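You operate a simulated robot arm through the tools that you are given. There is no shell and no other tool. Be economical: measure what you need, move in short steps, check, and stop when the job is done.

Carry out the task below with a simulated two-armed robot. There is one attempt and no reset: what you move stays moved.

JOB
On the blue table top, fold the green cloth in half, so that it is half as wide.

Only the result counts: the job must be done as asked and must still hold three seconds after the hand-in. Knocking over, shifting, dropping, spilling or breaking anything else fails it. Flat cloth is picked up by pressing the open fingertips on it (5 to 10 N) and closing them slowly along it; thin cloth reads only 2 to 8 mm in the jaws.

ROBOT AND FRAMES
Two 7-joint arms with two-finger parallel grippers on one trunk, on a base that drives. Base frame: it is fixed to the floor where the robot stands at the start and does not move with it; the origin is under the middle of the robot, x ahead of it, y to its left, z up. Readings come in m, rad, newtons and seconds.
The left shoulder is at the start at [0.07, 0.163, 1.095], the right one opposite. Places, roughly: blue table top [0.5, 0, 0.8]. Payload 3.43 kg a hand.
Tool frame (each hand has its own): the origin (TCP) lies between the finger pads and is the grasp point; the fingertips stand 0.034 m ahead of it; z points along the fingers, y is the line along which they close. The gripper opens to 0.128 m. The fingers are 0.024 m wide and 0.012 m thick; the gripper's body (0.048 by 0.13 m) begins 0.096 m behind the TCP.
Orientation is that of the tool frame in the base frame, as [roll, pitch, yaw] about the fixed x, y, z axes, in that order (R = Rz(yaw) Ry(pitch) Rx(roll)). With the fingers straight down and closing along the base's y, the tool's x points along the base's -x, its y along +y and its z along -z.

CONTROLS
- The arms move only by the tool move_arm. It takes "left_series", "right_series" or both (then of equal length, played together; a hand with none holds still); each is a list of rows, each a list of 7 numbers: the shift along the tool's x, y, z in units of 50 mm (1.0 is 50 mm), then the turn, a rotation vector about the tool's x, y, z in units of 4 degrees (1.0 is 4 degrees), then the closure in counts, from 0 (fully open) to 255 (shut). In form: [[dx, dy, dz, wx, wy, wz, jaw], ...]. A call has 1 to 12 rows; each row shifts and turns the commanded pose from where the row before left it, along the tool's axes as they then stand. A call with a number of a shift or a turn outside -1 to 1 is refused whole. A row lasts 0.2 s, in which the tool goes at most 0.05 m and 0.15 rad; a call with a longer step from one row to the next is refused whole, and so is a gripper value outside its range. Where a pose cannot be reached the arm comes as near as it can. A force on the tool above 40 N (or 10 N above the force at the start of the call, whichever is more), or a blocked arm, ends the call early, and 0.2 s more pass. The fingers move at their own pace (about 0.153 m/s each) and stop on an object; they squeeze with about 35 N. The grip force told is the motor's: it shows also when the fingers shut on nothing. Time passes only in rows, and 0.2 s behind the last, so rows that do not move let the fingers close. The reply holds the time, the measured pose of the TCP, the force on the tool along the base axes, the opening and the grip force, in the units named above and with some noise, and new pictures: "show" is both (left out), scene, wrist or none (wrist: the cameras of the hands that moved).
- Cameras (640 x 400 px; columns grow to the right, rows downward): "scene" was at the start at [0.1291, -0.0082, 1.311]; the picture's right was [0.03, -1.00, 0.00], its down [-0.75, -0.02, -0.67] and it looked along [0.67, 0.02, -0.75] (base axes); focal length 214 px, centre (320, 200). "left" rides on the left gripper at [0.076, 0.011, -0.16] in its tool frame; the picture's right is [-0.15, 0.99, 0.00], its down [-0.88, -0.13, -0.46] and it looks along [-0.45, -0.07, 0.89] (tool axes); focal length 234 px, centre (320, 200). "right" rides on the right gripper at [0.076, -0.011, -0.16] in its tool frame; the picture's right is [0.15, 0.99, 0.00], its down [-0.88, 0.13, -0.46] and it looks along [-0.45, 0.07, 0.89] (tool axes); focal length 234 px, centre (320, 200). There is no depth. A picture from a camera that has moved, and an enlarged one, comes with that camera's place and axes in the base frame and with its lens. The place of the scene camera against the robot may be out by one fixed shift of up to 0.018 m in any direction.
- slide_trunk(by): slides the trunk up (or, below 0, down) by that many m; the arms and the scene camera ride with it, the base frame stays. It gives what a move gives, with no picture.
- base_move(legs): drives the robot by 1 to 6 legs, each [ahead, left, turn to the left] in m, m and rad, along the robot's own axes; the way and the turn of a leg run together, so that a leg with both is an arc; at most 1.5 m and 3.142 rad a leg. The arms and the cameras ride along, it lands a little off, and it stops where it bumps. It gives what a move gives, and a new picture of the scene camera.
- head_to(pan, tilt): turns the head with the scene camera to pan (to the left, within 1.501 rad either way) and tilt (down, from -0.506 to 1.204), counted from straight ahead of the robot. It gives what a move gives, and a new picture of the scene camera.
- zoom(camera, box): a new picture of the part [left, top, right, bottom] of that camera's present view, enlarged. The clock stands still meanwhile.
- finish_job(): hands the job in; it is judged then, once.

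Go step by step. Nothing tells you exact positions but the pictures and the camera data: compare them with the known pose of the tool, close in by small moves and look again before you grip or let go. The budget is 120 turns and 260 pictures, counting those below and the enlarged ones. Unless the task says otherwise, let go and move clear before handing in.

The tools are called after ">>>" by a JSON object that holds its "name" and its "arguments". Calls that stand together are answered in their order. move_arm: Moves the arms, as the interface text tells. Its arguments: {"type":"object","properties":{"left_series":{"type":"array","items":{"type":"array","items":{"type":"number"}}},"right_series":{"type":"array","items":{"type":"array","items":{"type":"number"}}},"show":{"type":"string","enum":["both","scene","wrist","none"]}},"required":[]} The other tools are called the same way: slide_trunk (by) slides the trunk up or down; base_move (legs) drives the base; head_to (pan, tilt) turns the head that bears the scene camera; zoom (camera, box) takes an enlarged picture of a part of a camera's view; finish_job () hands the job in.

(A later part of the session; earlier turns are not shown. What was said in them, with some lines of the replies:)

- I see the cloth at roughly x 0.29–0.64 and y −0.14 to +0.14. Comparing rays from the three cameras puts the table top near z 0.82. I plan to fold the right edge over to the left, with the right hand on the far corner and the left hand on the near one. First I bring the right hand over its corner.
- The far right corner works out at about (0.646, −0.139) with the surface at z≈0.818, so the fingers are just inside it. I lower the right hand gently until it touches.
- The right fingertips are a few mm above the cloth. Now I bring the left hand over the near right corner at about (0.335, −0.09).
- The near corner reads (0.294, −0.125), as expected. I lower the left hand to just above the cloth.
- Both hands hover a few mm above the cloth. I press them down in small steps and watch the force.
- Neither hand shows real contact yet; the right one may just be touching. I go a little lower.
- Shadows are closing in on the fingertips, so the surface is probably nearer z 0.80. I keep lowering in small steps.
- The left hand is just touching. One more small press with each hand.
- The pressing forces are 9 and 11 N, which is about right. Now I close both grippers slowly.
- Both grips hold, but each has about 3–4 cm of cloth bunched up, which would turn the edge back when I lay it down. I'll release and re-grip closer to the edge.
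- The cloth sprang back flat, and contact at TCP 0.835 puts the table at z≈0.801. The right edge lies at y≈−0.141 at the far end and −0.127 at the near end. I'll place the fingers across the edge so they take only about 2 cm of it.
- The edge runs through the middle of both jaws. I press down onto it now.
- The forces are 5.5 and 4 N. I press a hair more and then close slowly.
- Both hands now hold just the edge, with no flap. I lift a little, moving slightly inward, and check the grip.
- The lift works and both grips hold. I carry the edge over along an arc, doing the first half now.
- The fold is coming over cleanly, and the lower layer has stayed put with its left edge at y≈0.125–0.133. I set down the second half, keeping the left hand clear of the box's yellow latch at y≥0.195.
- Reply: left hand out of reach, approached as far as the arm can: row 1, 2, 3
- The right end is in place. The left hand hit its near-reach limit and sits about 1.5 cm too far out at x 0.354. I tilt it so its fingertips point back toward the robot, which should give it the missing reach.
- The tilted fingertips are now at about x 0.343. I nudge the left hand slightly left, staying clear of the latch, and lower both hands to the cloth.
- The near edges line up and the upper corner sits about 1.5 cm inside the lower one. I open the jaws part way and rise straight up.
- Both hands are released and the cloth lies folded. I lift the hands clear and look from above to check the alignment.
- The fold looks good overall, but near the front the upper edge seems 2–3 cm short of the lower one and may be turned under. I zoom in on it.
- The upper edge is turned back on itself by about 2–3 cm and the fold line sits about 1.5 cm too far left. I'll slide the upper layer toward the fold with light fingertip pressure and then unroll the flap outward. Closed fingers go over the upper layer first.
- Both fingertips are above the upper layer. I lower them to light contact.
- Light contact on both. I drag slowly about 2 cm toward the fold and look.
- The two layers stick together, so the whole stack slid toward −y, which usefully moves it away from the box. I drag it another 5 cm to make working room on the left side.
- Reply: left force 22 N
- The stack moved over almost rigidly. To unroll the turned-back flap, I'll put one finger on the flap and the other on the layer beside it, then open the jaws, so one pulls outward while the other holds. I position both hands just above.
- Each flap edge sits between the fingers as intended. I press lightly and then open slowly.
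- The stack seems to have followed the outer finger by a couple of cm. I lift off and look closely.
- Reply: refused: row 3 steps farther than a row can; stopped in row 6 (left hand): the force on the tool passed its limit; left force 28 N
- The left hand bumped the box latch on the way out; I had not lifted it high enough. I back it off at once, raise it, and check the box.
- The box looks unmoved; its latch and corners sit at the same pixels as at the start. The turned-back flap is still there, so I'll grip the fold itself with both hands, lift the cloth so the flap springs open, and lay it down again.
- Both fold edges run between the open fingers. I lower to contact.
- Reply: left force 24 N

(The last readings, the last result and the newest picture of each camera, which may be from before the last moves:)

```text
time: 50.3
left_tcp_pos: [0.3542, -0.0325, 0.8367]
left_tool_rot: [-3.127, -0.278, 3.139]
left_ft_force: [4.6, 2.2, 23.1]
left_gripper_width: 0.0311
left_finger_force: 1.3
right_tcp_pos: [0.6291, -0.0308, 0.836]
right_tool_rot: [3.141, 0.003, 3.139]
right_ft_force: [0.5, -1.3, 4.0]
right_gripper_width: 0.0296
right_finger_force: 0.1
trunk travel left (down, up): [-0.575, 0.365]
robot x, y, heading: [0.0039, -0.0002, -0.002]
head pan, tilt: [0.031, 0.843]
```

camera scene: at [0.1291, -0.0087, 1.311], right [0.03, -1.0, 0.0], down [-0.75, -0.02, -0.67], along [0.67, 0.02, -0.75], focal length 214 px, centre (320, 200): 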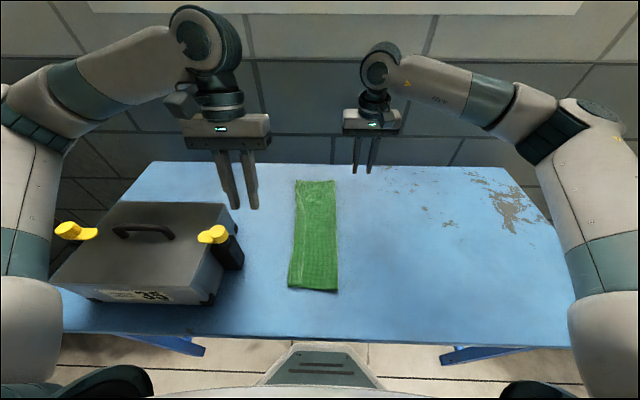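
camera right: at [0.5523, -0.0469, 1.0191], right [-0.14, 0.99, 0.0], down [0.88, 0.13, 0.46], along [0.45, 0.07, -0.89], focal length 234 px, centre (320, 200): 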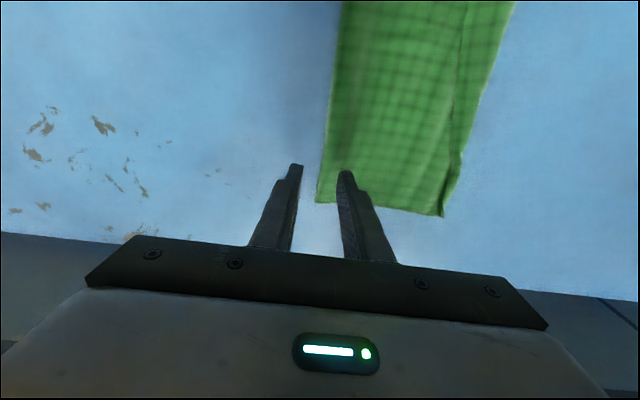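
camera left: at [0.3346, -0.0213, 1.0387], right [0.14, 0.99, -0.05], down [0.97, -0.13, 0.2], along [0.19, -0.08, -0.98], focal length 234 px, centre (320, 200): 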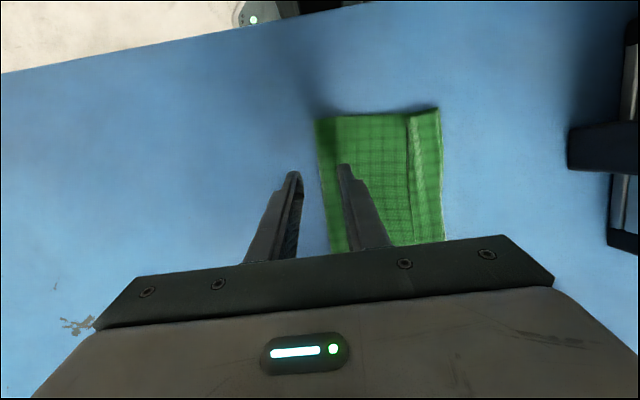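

The left press is a bit hard at 23 N, so I ease it by about 1 mm and close both slowly.

>>> {"name": "move_arm", "arguments": {"left_series": [[0, 0, -0.02, 0, 0, 0, 198], [0, 0, 0, 0, 0, 0, 205], [0, 0, 0, 0, 0, 0, 212], [0, 0, 0, 0, 0, 0, 219], [0, 0, 0, 0, 0, 0, 226], [0, 0, 0, 0, 0, 0, 233], [0, 0, 0, 0, 0, 0, 240], [0, 0, 0, 0, 0, 0, 247], [0, 0, 0, 0, 0, 0, 255], [0, 0, 0, 0, 0, 0, 255]], "right_series": [[0, 0, 0.01, 0, 0, 0, 198], [0, 0, 0, 0, 0, 0, 205], [0, 0, 0, 0, 0, 0, 212], [0, 0, 0, 0, 0, 0, 219], [0, 0, 0, 0, 0, 0, 226], [0, 0, 0, 0, 0, 0, 233], [0, 0, 0, 0, 0, 0, 240], [0, 0, 0, 0, 0, 0, 247], [0, 0, 0, 0, 0, 0, 255], [0, 0, 0, 0, 0, 0, 255]], "show": "wrist"}}

```text
time: 52.5
left_tcp_pos: [0.3533, -0.0311, 0.8372]
left_tool_rot: [-3.131, -0.278, 3.139]
left_ft_force: [0.0, 0.3, 2.8]
left_gripper_width: 0.0018
left_finger_force: 35.1
right_tcp_pos: [0.6266, -0.0295, 0.8357]
right_tool_rot: [-3.141, 0.001, 3.139]
right_ft_force: [-1.0, -0.7, 14.6]
right_gripper_width: 0.0064
right_finger_force: 34.5
trunk travel left (down, up): [-0.575, 0.365]
robot x, y, heading: [0.001, -0.0039, -0.004]
head pan, tilt: [0.031, 0.843]
camera right: at [0.5502, -0.0435, 0.9965], right [-0.14, 0.99, 0.0], down [0.88, 0.13, 0.46], along [0.45, 0.07, -0.89], focal length 234 px, centre (320, 200)
camera left: at [0.3262, -0.0185, 1.0125], right [0.14, 0.99, -0.05], down [0.97, -0.13, 0.2], along [0.19, -0.08, -0.98], focal length 234 px, centre (320, 200)
```

right: 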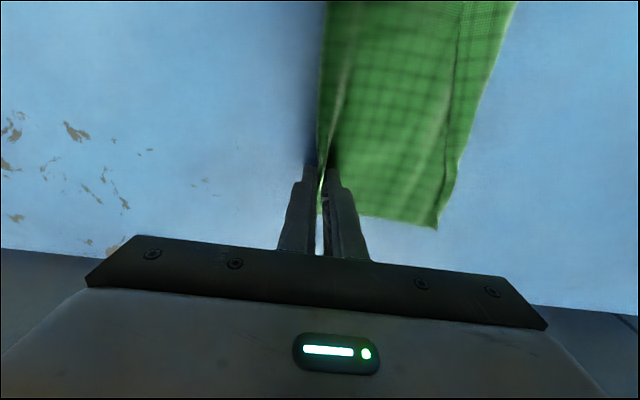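
left: 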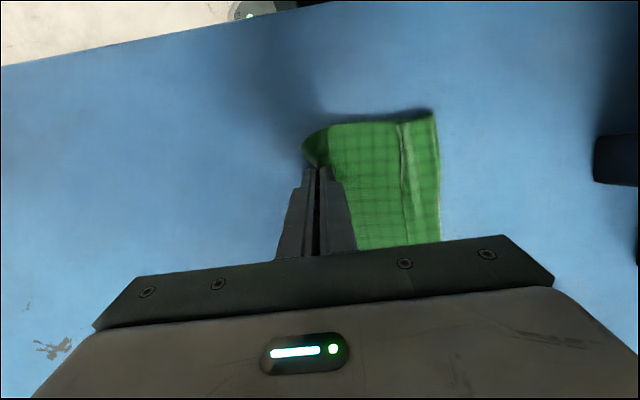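

Both jaws hold something: 6 mm on the right and 2 mm on the left. I lift 4 cm to check.

>>> {"name": "move_arm", "arguments": {"left_series": [[0.06, 0, -0.19, 0, 0, 0, 255], [0.06, 0, -0.19, 0, 0, 0, 255], [0.06, 0, -0.19, 0, 0, 0, 255], [0.06, 0, -0.19, 0, 0, 0, 255], [0, 0, 0, 0, 0, 0, 255]], "right_series": [[0, 0, -0.2, 0, 0, 0, 255], [0, 0, -0.2, 0, 0, 0, 255], [0, 0, -0.2, 0, 0, 0, 255], [0, 0, -0.2, 0, 0, 0, 255], [0, 0, 0, 0, 0, 0, 255]]}}

```text
time: 53.7
left_tcp_pos: [0.3536, -0.0326, 0.8765]
left_tool_rot: [-3.129, -0.278, 3.138]
left_ft_force: [0.0, -0.2, -0.3]
left_gripper_width: 0.0021
left_finger_force: 35.1
right_tcp_pos: [0.627, -0.0306, 0.8743]
right_tool_rot: [-3.141, 0.001, 3.141]
right_ft_force: [-0.6, -0.4, -0.1]
right_gripper_width: 0.002
right_finger_force: 34.8
trunk travel left (down, up): [-0.575, 0.365]
robot x, y, heading: [-0.0027, -0.0054, -0.003]
head pan, tilt: [0.031, 0.843]
camera scene: at [0.1294, -0.0091, 1.3109], right [0.03, -1.0, 0.0], down [-0.75, -0.02, -0.67], along [0.67, 0.02, -0.75], focal length 214 px, centre (320, 200)
camera right: at [0.5504, -0.0436, 1.0362], right [-0.14, 0.99, 0.0], down [0.88, 0.13, 0.46], along [0.45, 0.07, -0.89], focal length 234 px, centre (320, 200)
camera left: at [0.3265, -0.0202, 1.0518], right [0.14, 0.99, -0.05], down [0.97, -0.13, 0.2], along [0.19, -0.08, -0.98], focal length 234 px, centre (320, 200)
```

scene: 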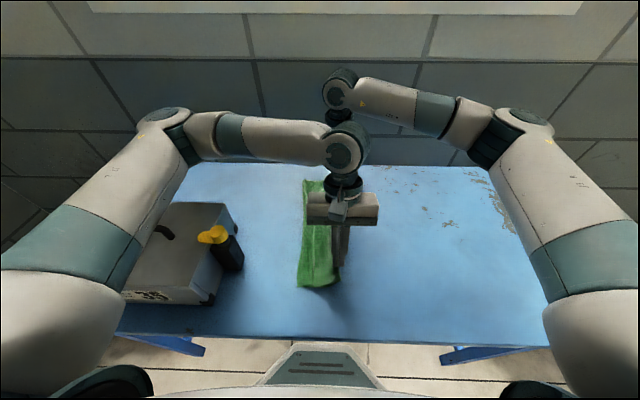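
right: 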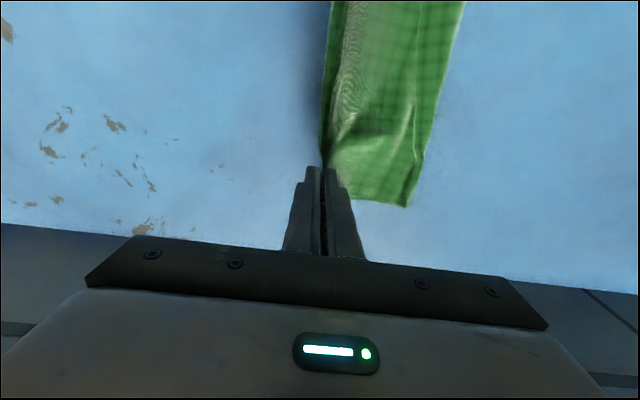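
left: 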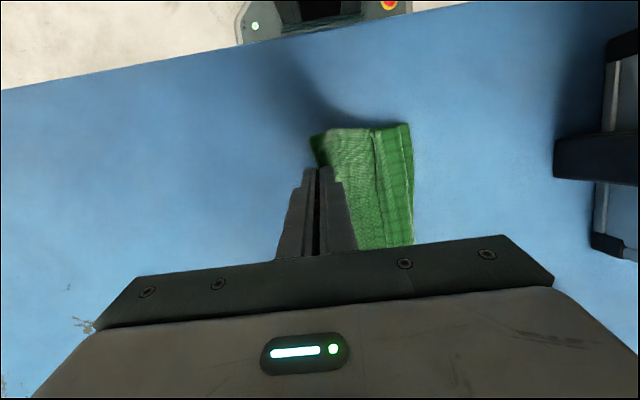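

The lift holds. I raise higher so the cloth hangs from the fold and the flap can drop open.

>>> {"name": "move_arm", "arguments": {"left_series": [[0.17, 0.1, -0.58, 0, 0, 0, 255], [0.17, 0.1, -0.58, 0, 0, 0, 255], [0.17, 0.1, -0.58, 0, 0, 0, 255], [0.17, 0.1, -0.58, 0, 0, 0, 255], [0, 0, 0, 0, 0, 0, 255], [0, 0, 0, 0, 0, 0, 255]], "right_series": [[0, 0.1, -0.6, 0, 0, 0, 255], [0, 0.1, -0.6, 0, 0, 0, 255], [0, 0.1, -0.6, 0, 0, 0, 255], [0, 0.1, -0.6, 0, 0, 0, 255], [0, 0, 0, 0, 0, 0, 255], [0, 0, 0, 0, 0, 0, 255]]}}

>>> {"name": "zoom", "arguments": {"camera": "scene", "box": [260, 160, 400, 300]}}

```text
time: 55.1
left_tcp_pos: [0.3534, -0.0101, 1.0018]
left_tool_rot: [-3.128, -0.279, 3.137]
left_ft_force: [1.6, 0.3, -0.3]
left_gripper_width: 0.002
left_finger_force: 35.3
right_tcp_pos: [0.6272, -0.0145, 0.9962]
right_tool_rot: [-3.141, -0.001, 3.14]
right_ft_force: [-2.2, 0.0, -1.3]
right_gripper_width: 0.002
right_finger_force: 35.1
trunk travel left (down, up): [-0.575, 0.365]
robot x, y, heading: [0.0037, 0.0008, -0.002]
head pan, tilt: [0.031, 0.843]
camera scene: at [0.1286, -0.0088, 1.3111], right [0.03, -1.0, 0.0], down [-0.75, -0.02, -0.67], along [0.67, 0.02, -0.75], focal length 214 px, centre (320, 200)
camera right: at [0.5508, -0.0264, 1.1581], right [-0.14, 0.99, 0.0], down [0.88, 0.13, 0.46], along [0.45, 0.07, -0.89], focal length 234 px, centre (320, 200)
camera left: at [0.3261, 0.0031, 1.1758], right [0.14, 0.99, -0.05], down [0.97, -0.13, 0.2], along [0.19, -0.08, -0.98], focal length 234 px, centre (320, 200)
```

scene: 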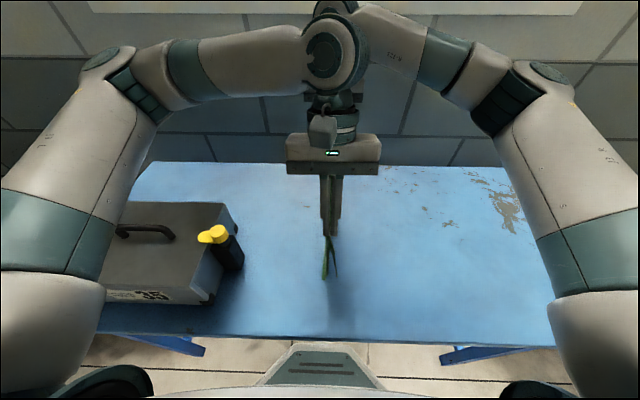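
right: 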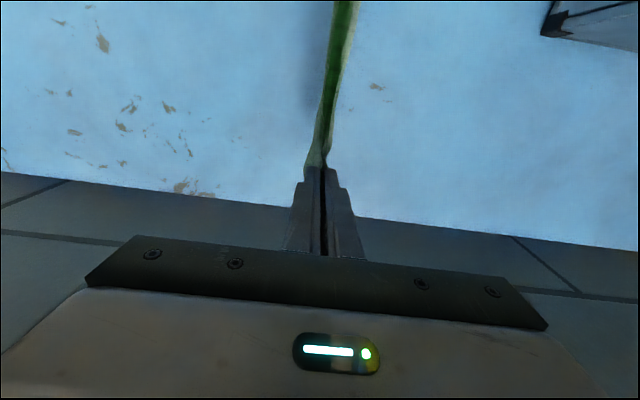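
left: 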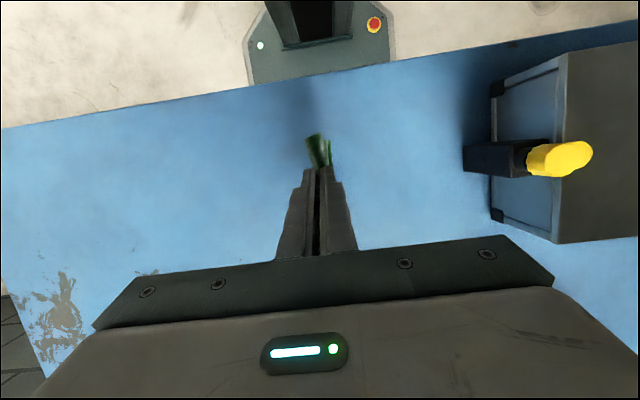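

```text
2.86 times, centred on (330, 230) of scene
camera zoom: at [0.1286, -0.0088, 1.3111], right [0.03, -1.0, 0.0], down [-0.75, -0.02, -0.67], along [0.67, 0.02, -0.75], focal length 613 px, centre (291, 114)
```

zoom: 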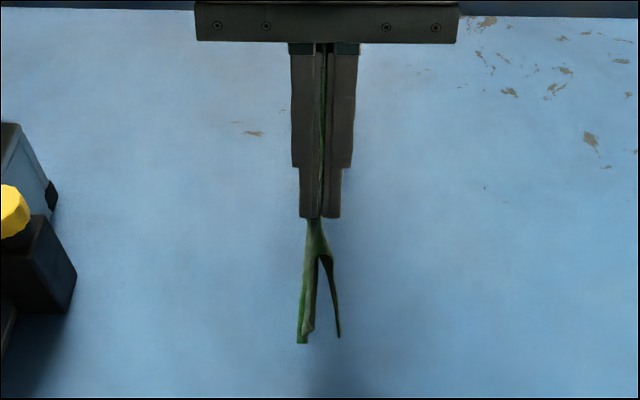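

It hangs as a clean inverted V from the fold. I zoom in to see whether the flap opened.

>>> {"name": "zoom", "arguments": {"camera": "scene", "box": [305, 230, 355, 285]}}

>>> {"name": "zoom", "arguments": {"camera": "right", "box": [260, 0, 420, 180]}}

```text
7.27 times, centred on (330, 258) of scene
camera zoom: at [0.1286, -0.0088, 1.3111], right [0.03, -1.0, 0.0], down [-0.75, -0.02, -0.67], along [0.67, 0.02, -0.75], focal length 1560 px, centre (247, -218)
```

zoom: 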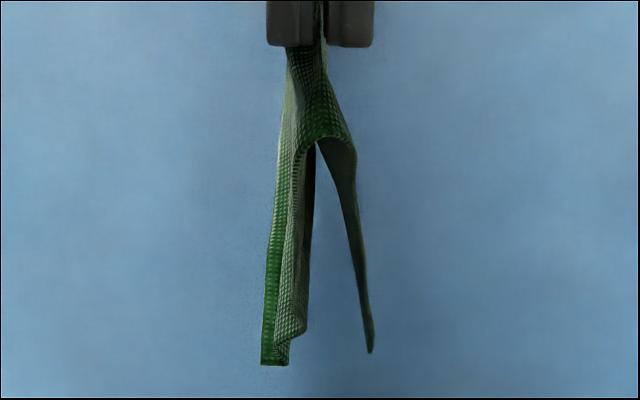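

```text
2.22 times, centred on (340, 90) of right
camera zoom: at [0.5508, -0.0264, 1.1581], right [-0.14, 0.99, 0.0], down [0.88, 0.13, 0.46], along [0.45, 0.07, -0.89], focal length 520 px, centre (276, 444)
```

zoom: 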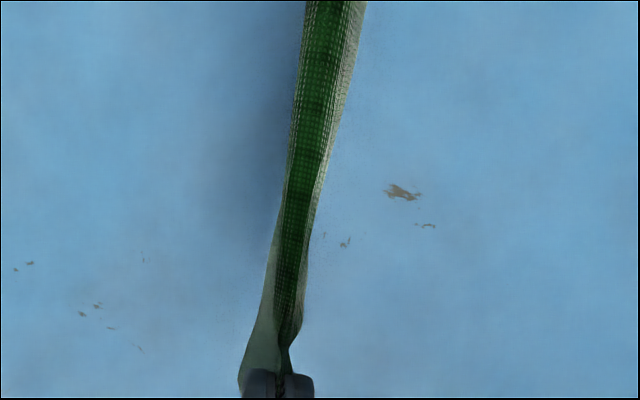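

The flap opened, and the two hanging legs are nearly equal with the left one about 5 mm longer. I'll move 6 cm to −y and lower until the longer left leg touches. Then I'll sweep to +y so both layers trail flat, long leg underneath.

>>> {"name": "move_arm", "arguments": {"left_series": [[0, -0.2, 0, 0, 0, 0, 255], [0, -0.4, 0, 0, 0, 0, 255], [0, -0.4, 0, 0, 0, 0, 255], [0, -0.2, 0, 0, 0, 0, 255], [0, 0, 0, 0, 0, 0, 255], [-0.087, 0, 0.28, 0, 0, 0, 255], [-0.087, 0, 0.28, 0, 0, 0, 255], [-0.087, 0, 0.28, 0, 0, 0, 255], [0, 0, 0, 0, 0, 0, 255]], "right_series": [[0, -0.2, 0, 0, 0, 0, 255], [0, -0.4, 0, 0, 0, 0, 255], [0, -0.4, 0, 0, 0, 0, 255], [0, -0.2, 0, 0, 0, 0, 255], [0, 0, 0, 0, 0, 0, 255], [0, 0, 0.25, 0, 0, 0, 255], [0, 0, 0.25, 0, 0, 0, 255], [0, 0, 0.25, 0, 0, 0, 255], [0, 0, 0, 0, 0, 0, 255]], "show": "wrist"}}

>>> {"name": "zoom", "arguments": {"camera": "scene", "box": [310, 220, 400, 300]}}

```text
time: 57.1
left_tcp_pos: [0.3533, -0.0678, 0.9549]
left_tool_rot: [-3.13, -0.279, 3.139]
left_ft_force: [1.3, -0.4, 0.8]
left_gripper_width: 0.002
left_finger_force: 35.1
right_tcp_pos: [0.6278, -0.0693, 0.9569]
right_tool_rot: [3.141, -0.002, 3.14]
right_ft_force: [-1.4, -0.4, 0.2]
right_gripper_width: 0.0019
right_finger_force: 35.2
trunk travel left (down, up): [-0.575, 0.365]
robot x, y, heading: [0.0019, -0.0011, -0.005]
head pan, tilt: [0.031, 0.843]
camera right: at [0.5511, -0.0821, 1.118], right [-0.14, 0.99, 0.0], down [0.88, 0.13, 0.46], along [0.45, 0.07, -0.89], focal length 234 px, centre (320, 200)
camera left: at [0.3255, -0.0564, 1.1294], right [0.14, 0.99, -0.05], down [0.97, -0.13, 0.2], along [0.19, -0.08, -0.98], focal length 234 px, centre (320, 200)
```

right: 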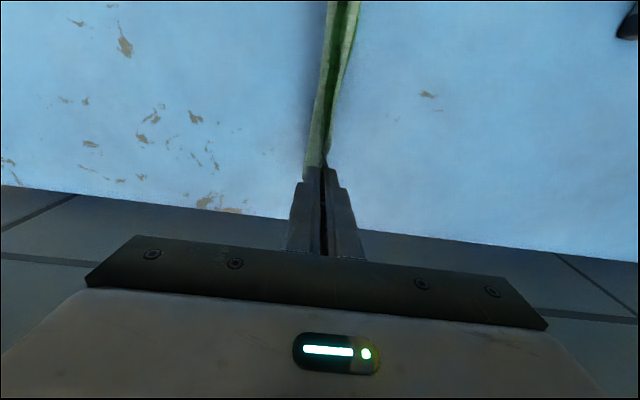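
left: 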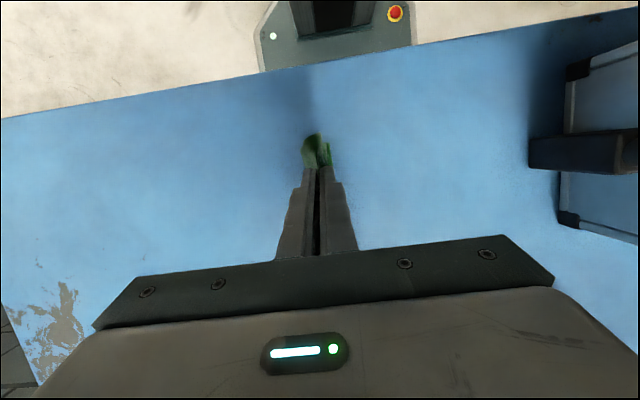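

```text
5.00 times, centred on (355, 260) of scene
camera zoom: at [0.1287, -0.0091, 1.3111], right [0.03, -1.0, 0.0], down [-0.75, -0.02, -0.67], along [0.67, 0.02, -0.75], focal length 1072 px, centre (145, -100)
```

zoom: 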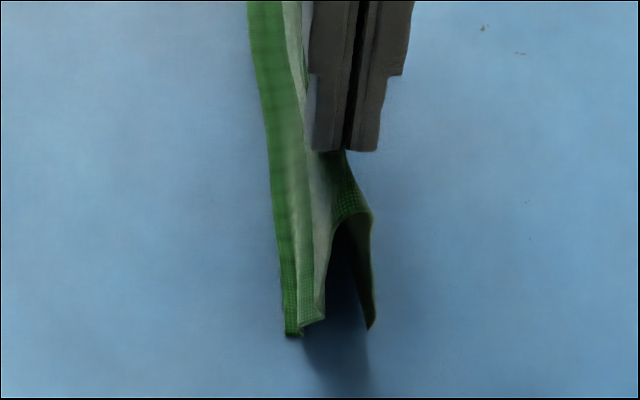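

The bottom of the left leg flares outward, so moving −y will lay that flap out flat. I shift slightly left, lower until both legs touch, and then look.

>>> {"name": "move_arm", "arguments": {"left_series": [[0.056, 0, -0.19, 0, 0, 0, 255], [0, 0.4, 0, 0, 0, 0, 255], [0, 0.4, 0, 0, 0, 0, 255], [0, 0.2, 0, 0, 0, 0, 255], [0, 0, 0, 0, 0, 0, 255], [-0.05, 0, 0.17, 0, 0, 0, 255], [-0.05, 0, 0.17, 0, 0, 0, 255], [0, 0, 0, 0, 0, 0, 255]], "right_series": [[0, 0, -0.2, 0, 0, 0, 255], [0, 0.4, 0, 0, 0, 0, 255], [0, 0.4, 0, 0, 0, 0, 255], [0, 0.2, 0, 0, 0, 0, 255], [0, 0, 0, 0, 0, 0, 255], [0, 0, 0.18, 0, 0, 0, 255], [0, 0, 0.18, 0, 0, 0, 255], [0, 0, 0, 0, 0, 0, 255]], "show": "none"}}

>>> {"name": "zoom", "arguments": {"camera": "scene", "box": [285, 220, 375, 300]}}

```text
time: 58.9
left_tcp_pos: [0.3544, -0.0216, 0.9463]
left_tool_rot: [-3.131, -0.281, 3.141]
left_ft_force: [0.8, 0.0, -0.2]
left_gripper_width: 0.0022
left_finger_force: 34.8
right_tcp_pos: [0.6266, -0.0202, 0.9502]
right_tool_rot: [3.139, 0.0, 3.141]
right_ft_force: [-1.2, -0.3, 0.3]
right_gripper_width: 0.0022
right_finger_force: 34.8
trunk travel left (down, up): [-0.575, 0.365]
robot x, y, heading: [0.0043, 0.0038, -0.004]
head pan, tilt: [0.031, 0.843]
```

```text
5.00 times, centred on (330, 260) of scene
camera zoom: at [0.1289, -0.0089, 1.311], right [0.03, -1.0, 0.0], down [-0.75, -0.02, -0.67], along [0.67, 0.02, -0.75], focal length 1072 px, centre (270, -100)
```

zoom: 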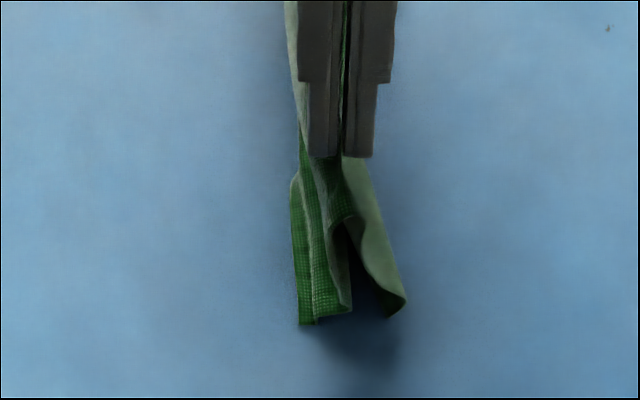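

Both legs touch the table. Now I sweep toward −y while lowering.

>>> {"name": "move_arm", "arguments": {"left_series": [[0, -0.3, 0, 0, 0, 0, 255], [0, -0.4, 0, 0, 0, 0, 255], [-0.067, -0.5, 0.23, 0, 0, 0, 255], [-0.11, -0.5, 0.385, 0, 0, 0, 255], [-0.14, -0.4, 0.48, 0, 0, 0, 255], [0, 0, 0, 0, 0, 0, 255]], "right_series": [[0, -0.3, 0, 0, 0, 0, 255], [0, -0.4, 0, 0, 0, 0, 255], [0, -0.5, 0.24, 0, 0, 0, 255], [0, -0.5, 0.4, 0, 0, 0, 255], [0, -0.4, 0.5, 0, 0, 0, 255], [0, 0, 0, 0, 0, 0, 255]], "show": "wrist"}}

>>> {"name": "zoom", "arguments": {"camera": "scene", "box": [285, 200, 395, 300]}}

```text
time: 60.3
left_tcp_pos: [0.3562, -0.1259, 0.8907]
left_tool_rot: [-3.126, -0.279, 3.139]
left_ft_force: [-0.2, 0.0, 0.3]
left_gripper_width: 0.0021
left_finger_force: 35.0
right_tcp_pos: [0.6279, -0.125, 0.8948]
right_tool_rot: [-3.141, 0.001, 3.141]
right_ft_force: [0.8, 0.2, 0.3]
right_gripper_width: 0.0022
right_finger_force: 35.1
trunk travel left (down, up): [-0.575, 0.365]
robot x, y, heading: [0.001, -0.0041, -0.003]
head pan, tilt: [0.031, 0.843]
camera right: at [0.5501, -0.1389, 1.0545], right [-0.15, 0.99, 0.0], down [0.88, 0.13, 0.46], along [0.45, 0.07, -0.89], focal length 234 px, centre (320, 200)
camera left: at [0.3289, -0.1133, 1.0658], right [0.14, 0.99, -0.05], down [0.97, -0.13, 0.2], along [0.19, -0.08, -0.98], focal length 234 px, centre (320, 200)
```

right: 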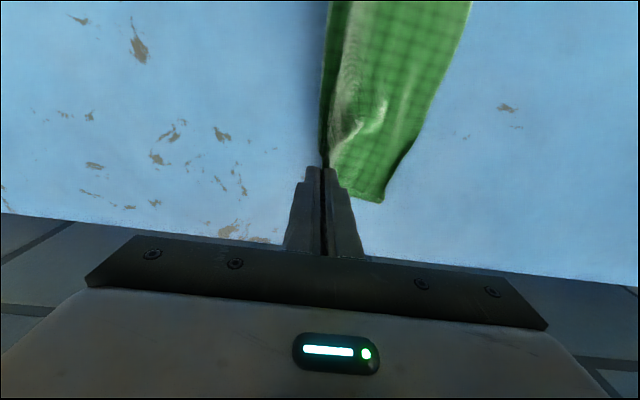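
left: 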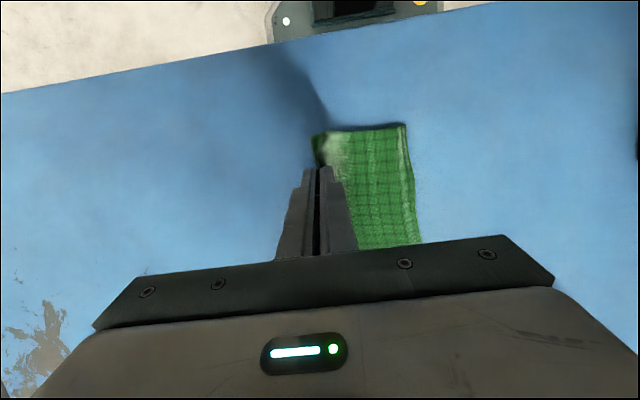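

```text
4.00 times, centred on (340, 250) of scene
camera zoom: at [0.1286, -0.008, 1.3111], right [0.03, -1.0, 0.0], down [-0.75, -0.02, -0.67], along [0.67, 0.02, -0.75], focal length 858 px, centre (240, 0)
```

zoom: 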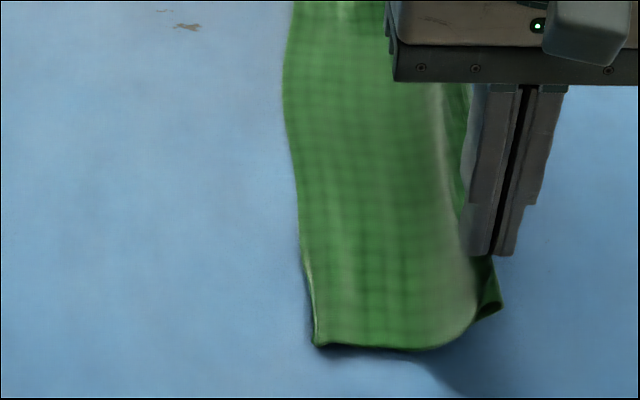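

The sweep works; the turned-back flap is gone from the top. I finish lowering.

>>> {"name": "move_arm", "arguments": {"left_series": [[-0.07, -0.3, 0.24, 0, 0, 0, 255], [-0.085, -0.24, 0.29, 0, 0, 0, 255], [-0.085, -0.16, 0.29, 0, 0, 0, 255], [-0.04, -0.08, 0.14, 0, 0, 0, 255], [0, 0, 0, 0, 0, 0, 255]], "right_series": [[0, -0.3, 0.3, 0, 0, 0, 255], [0, -0.24, 0.3, 0, 0, 0, 255], [0, -0.16, 0.3, 0, 0, 0, 255], [0, -0.08, 0.15, 0, 0, 0, 255], [0, 0, 0, 0, 0, 0, 255]], "show": "wrist"}}

>>> {"name": "zoom", "arguments": {"camera": "scene", "box": [285, 200, 395, 300]}}

```text
time: 61.5
left_tcp_pos: [0.355, -0.1687, 0.8398]
left_tool_rot: [-3.129, -0.281, 3.137]
left_ft_force: [0.3, -0.2, -1.0]
left_gripper_width: 0.0021
left_finger_force: 34.8
right_tcp_pos: [0.6272, -0.165, 0.8406]
right_tool_rot: [3.141, 0.0, 3.14]
right_ft_force: [0.0, 0.4, -0.5]
right_gripper_width: 0.0023
right_finger_force: 34.3
trunk travel left (down, up): [-0.575, 0.365]
robot x, y, heading: [-0.0015, -0.0003, -0.001]
head pan, tilt: [0.031, 0.843]
camera right: at [0.5511, -0.1782, 1.0013], right [-0.14, 0.99, 0.0], down [0.88, 0.13, 0.46], along [0.45, 0.07, -0.89], focal length 234 px, centre (320, 200)
camera left: at [0.3286, -0.1544, 1.0153], right [0.14, 0.99, -0.05], down [0.97, -0.13, 0.2], along [0.19, -0.08, -0.98], focal length 234 px, centre (320, 200)
```

right: 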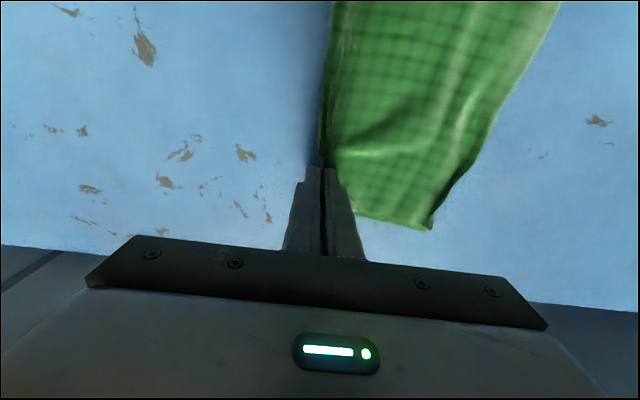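
left: 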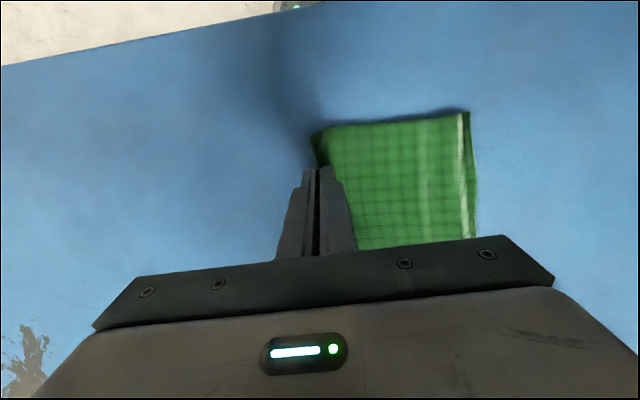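

```text
4.00 times, centred on (340, 250) of scene
camera zoom: at [0.129, -0.0091, 1.311], right [0.03, -1.0, 0.0], down [-0.75, -0.02, -0.67], along [0.67, 0.02, -0.75], focal length 858 px, centre (240, 0)
```

zoom: 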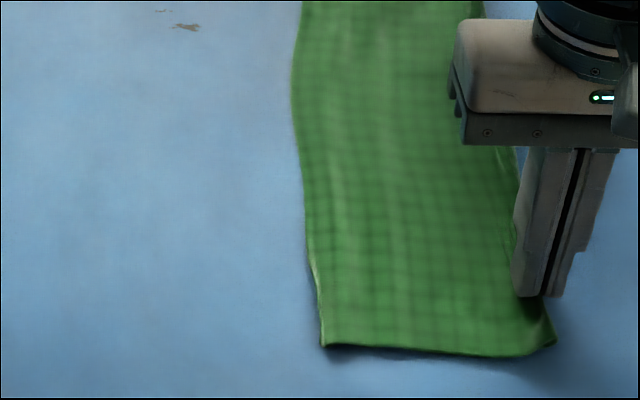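

It looks flat and clean now. I release gently and lift off, keeping well away from the box.

>>> {"name": "move_arm", "arguments": {"left_series": [[0, 0, 0, 0, 0, 0, 240], [0, 0, 0, 0, 0, 0, 220], [0, 0, 0, 0, 0, 0, 205], [0, 0, 0, 0, 0, 0, 205], [0, 0, -0.2, 0, 0, 0, 205], [0, 0, -0.5, 0, 0, 0, 205], [0, 0, -0.8, 0, 0, 0, 205], [0, 0, -0.8, 0, 0, 0, 205], [0, 0, -0.8, 0, 0, 0, 205], [0, 0, 0, 0, 0, 0, 205]], "right_series": [[0, 0, 0, 0, 0, 0, 240], [0, 0, 0, 0, 0, 0, 220], [0, 0, 0, 0, 0, 0, 205], [0, 0, 0, 0, 0, 0, 205], [0, 0, -0.2, 0, 0, 0, 205], [0, 0, -0.5, 0, 0, 0, 205], [0, -0.6, -0.5, 0, 0, 0, 205], [0, -0.8, 0, 0, 0, 0, 205], [0, -0.8, 0, 0, 0, 0, 205], [0, 0, 0, 0, 0, 0, 205]]}}

>>> {"name": "zoom", "arguments": {"camera": "scene", "box": [285, 225, 395, 300]}}

>>> {"name": "zoom", "arguments": {"camera": "right", "box": [320, 0, 640, 220]}}

```text
time: 63.7
left_tcp_pos: [0.396, -0.1637, 0.9908]
left_tool_rot: [-3.131, -0.282, 3.136]
left_ft_force: [-0.6, 0.3, -0.1]
left_gripper_width: 0.0249
left_finger_force: 0.0
right_tcp_pos: [0.6267, -0.2746, 0.9003]
right_tool_rot: [3.141, 0.0, 3.141]
right_ft_force: [-0.8, 0.5, -0.2]
right_gripper_width: 0.0251
right_finger_force: 0.1
trunk travel left (down, up): [-0.575, 0.365]
robot x, y, heading: [0.0001, -0.0012, -0.005]
head pan, tilt: [0.031, 0.843]
camera scene: at [0.1297, -0.0083, 1.3109], right [0.03, -1.0, 0.0], down [-0.75, -0.02, -0.67], along [0.66, 0.02, -0.75], focal length 214 px, centre (320, 200)
camera right: at [0.5518, -0.2868, 1.0625], right [-0.15, 0.99, 0.0], down [0.88, 0.13, 0.46], along [0.45, 0.07, -0.89], focal length 234 px, centre (320, 200)
camera left: at [0.3691, -0.1502, 1.1655], right [0.14, 0.99, -0.05], down [0.97, -0.13, 0.19], along [0.19, -0.08, -0.98], focal length 234 px, centre (320, 200)
```

scene: 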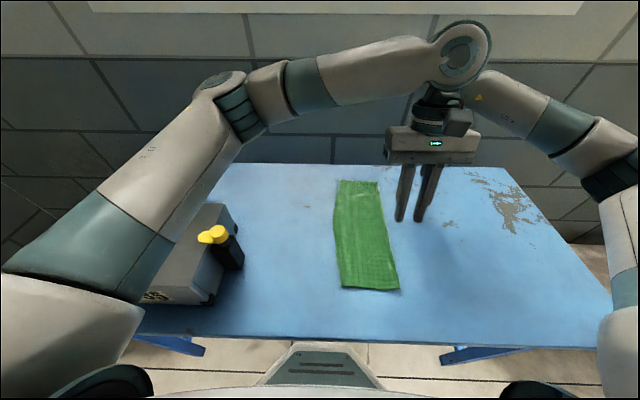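
right: 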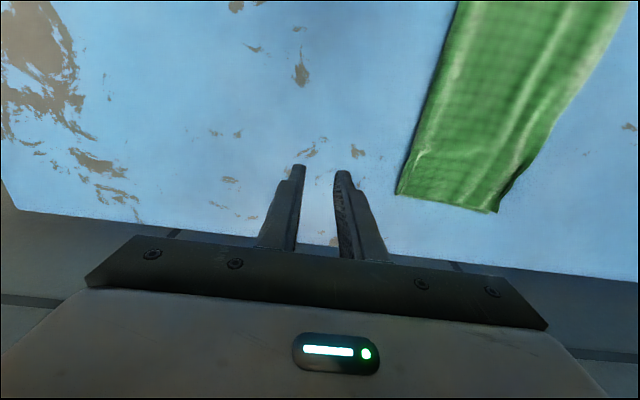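
left: 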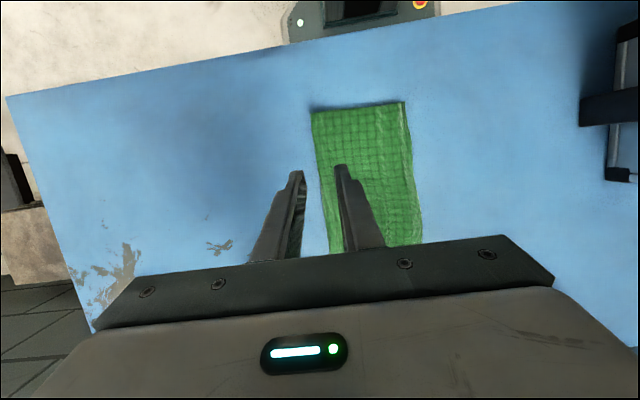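

```text
5.33 times, centred on (340, 262) of scene
camera zoom: at [0.1297, -0.0083, 1.3109], right [0.03, -1.0, 0.0], down [-0.75, -0.02, -0.67], along [0.66, 0.02, -0.75], focal length 1144 px, centre (213, -133)
```

zoom: 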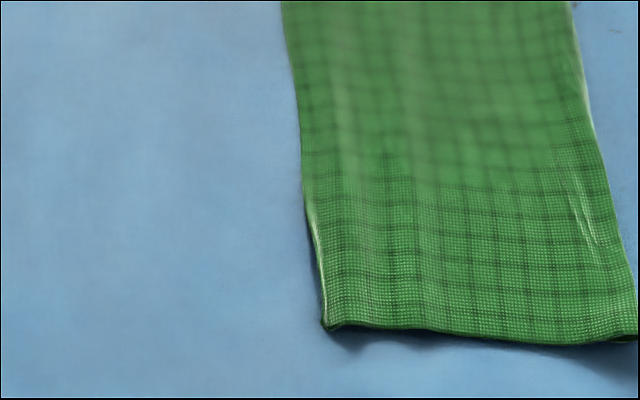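

```text
1.82 times, centred on (480, 110) of right
camera zoom: at [0.5518, -0.2868, 1.0625], right [-0.15, 0.99, 0.0], down [0.88, 0.13, 0.46], along [0.45, 0.07, -0.89], focal length 426 px, centre (29, 364)
```

zoom: 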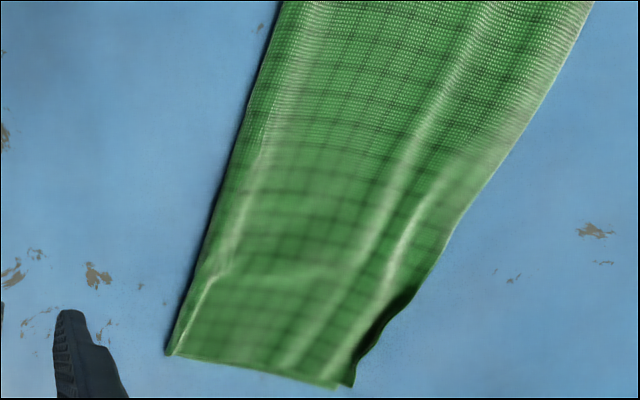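

The width now measures about 0.132 m at both ends, half of the original ~0.27 m. I move the left hand so its camera can inspect the free-edge side.

>>> {"name": "move_arm", "arguments": {"left_series": [[0, 0.9, 0, 0, 0, 0, 205], [0, 0.9, 0, 0, 0, 0, 205], [0, 0.9, 0, 0, 0, 0, 205], [0, 0.9, 0, 0, 0, 0, 205], [0, 0.9, 0, 0, 0, 0, 205], [0, 0, 0, 0, 0, 0, 205]], "show": "scene"}}

>>> {"name": "zoom", "arguments": {"camera": "left", "box": [80, 60, 300, 260]}}

>>> {"name": "zoom", "arguments": {"camera": "scene", "box": [325, 250, 375, 295]}}

>>> {"name": "zoom", "arguments": {"camera": "scene", "box": [320, 170, 400, 240]}}

```text
time: 65.1
left_tcp_pos: [0.3975, 0.0596, 0.9865]
left_tool_rot: [-3.13, -0.281, 3.137]
left_ft_force: [0.5, 0.4, -1.0]
left_gripper_width: 0.0253
left_finger_force: 0.2
right_tcp_pos: [0.6268, -0.275, 0.9006]
right_tool_rot: [3.14, 0.0, 3.139]
right_ft_force: [0.4, 0.4, -0.3]
right_gripper_width: 0.0253
right_finger_force: 0.0
trunk travel left (down, up): [-0.575, 0.365]
robot x, y, heading: [0.0008, 0.0008, -0.001]
head pan, tilt: [0.031, 0.843]
camera scene: at [0.1292, -0.0103, 1.311], right [0.03, -1.0, 0.0], down [-0.75, -0.02, -0.67], along [0.67, 0.02, -0.75], focal length 214 px, centre (320, 200)
```

scene: 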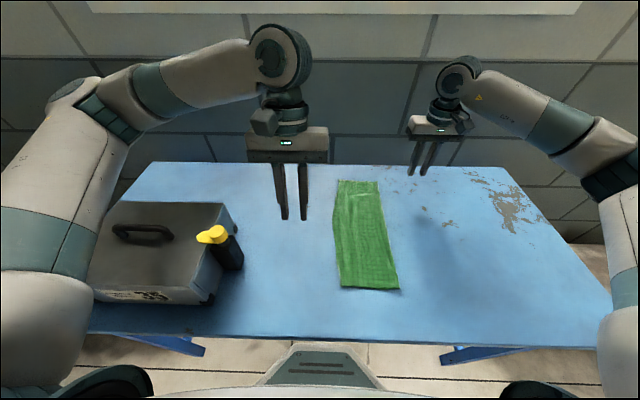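

```text
2.00 times, centred on (190, 160) of left
camera zoom: at [0.3706, 0.0718, 1.1609], right [0.14, 0.99, -0.05], down [0.97, -0.13, 0.2], along [0.19, -0.08, -0.98], focal length 468 px, centre (580, 280)
```

zoom: 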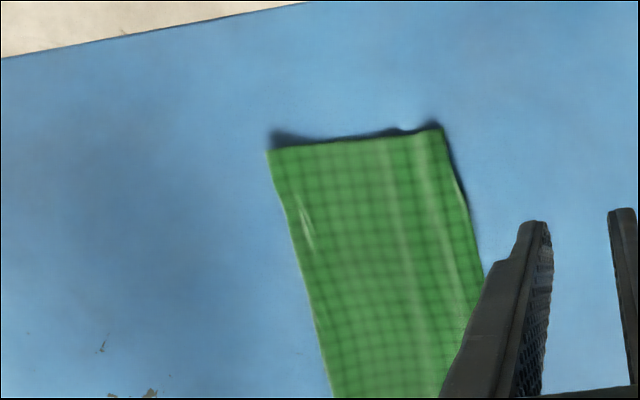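

```text
8.89 times, centred on (350, 272) of scene
camera zoom: at [0.1292, -0.0103, 1.311], right [0.03, -1.0, 0.0], down [-0.75, -0.02, -0.67], along [0.67, 0.02, -0.75], focal length 1906 px, centre (53, -444)
```

zoom: 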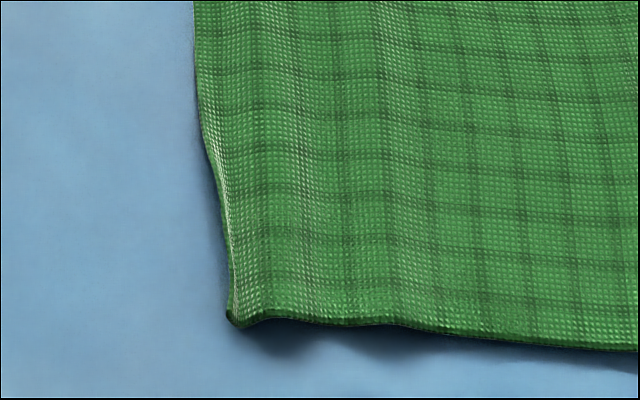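

```text
5.71 times, centred on (360, 205) of scene
camera zoom: at [0.1292, -0.0103, 1.311], right [0.03, -1.0, 0.0], down [-0.75, -0.02, -0.67], along [0.67, 0.02, -0.75], focal length 1226 px, centre (91, 171)
```

zoom: 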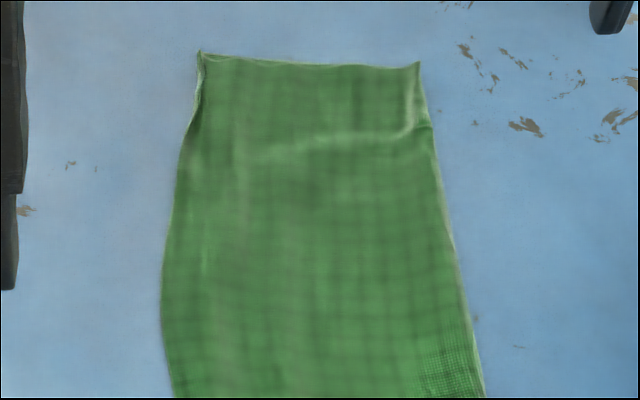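

The cloth lies flat as a strip about 0.132 × 0.36 m, half its original width, with the free edge even to within a small wrinkle at the far corner. Both hands are open and clear, and the box is in its original place, so I hand it in.

>>> {"name": "finish_job", "arguments": {}}

```text
The job is handed in.
```

I handed in the green cloth folded in half on the blue table. It is now about 0.13 m wide, down from about 0.27 m, and about 0.36 m long.

- **Position:** To remove a turned-back flap I had to lift the cloth and lay it down again. It now lies about 10 to 17 cm to the right of where it started.
- **Fold quality:** The free edge is even except for a small wrinkle at the far corner. About 1 to 1.5 cm of that edge may be tucked under, which I could not see clearly.
- **Box:** The left hand bumped the box's latch once, at about 28 N. In the pictures taken afterwards the box had not visibly moved.
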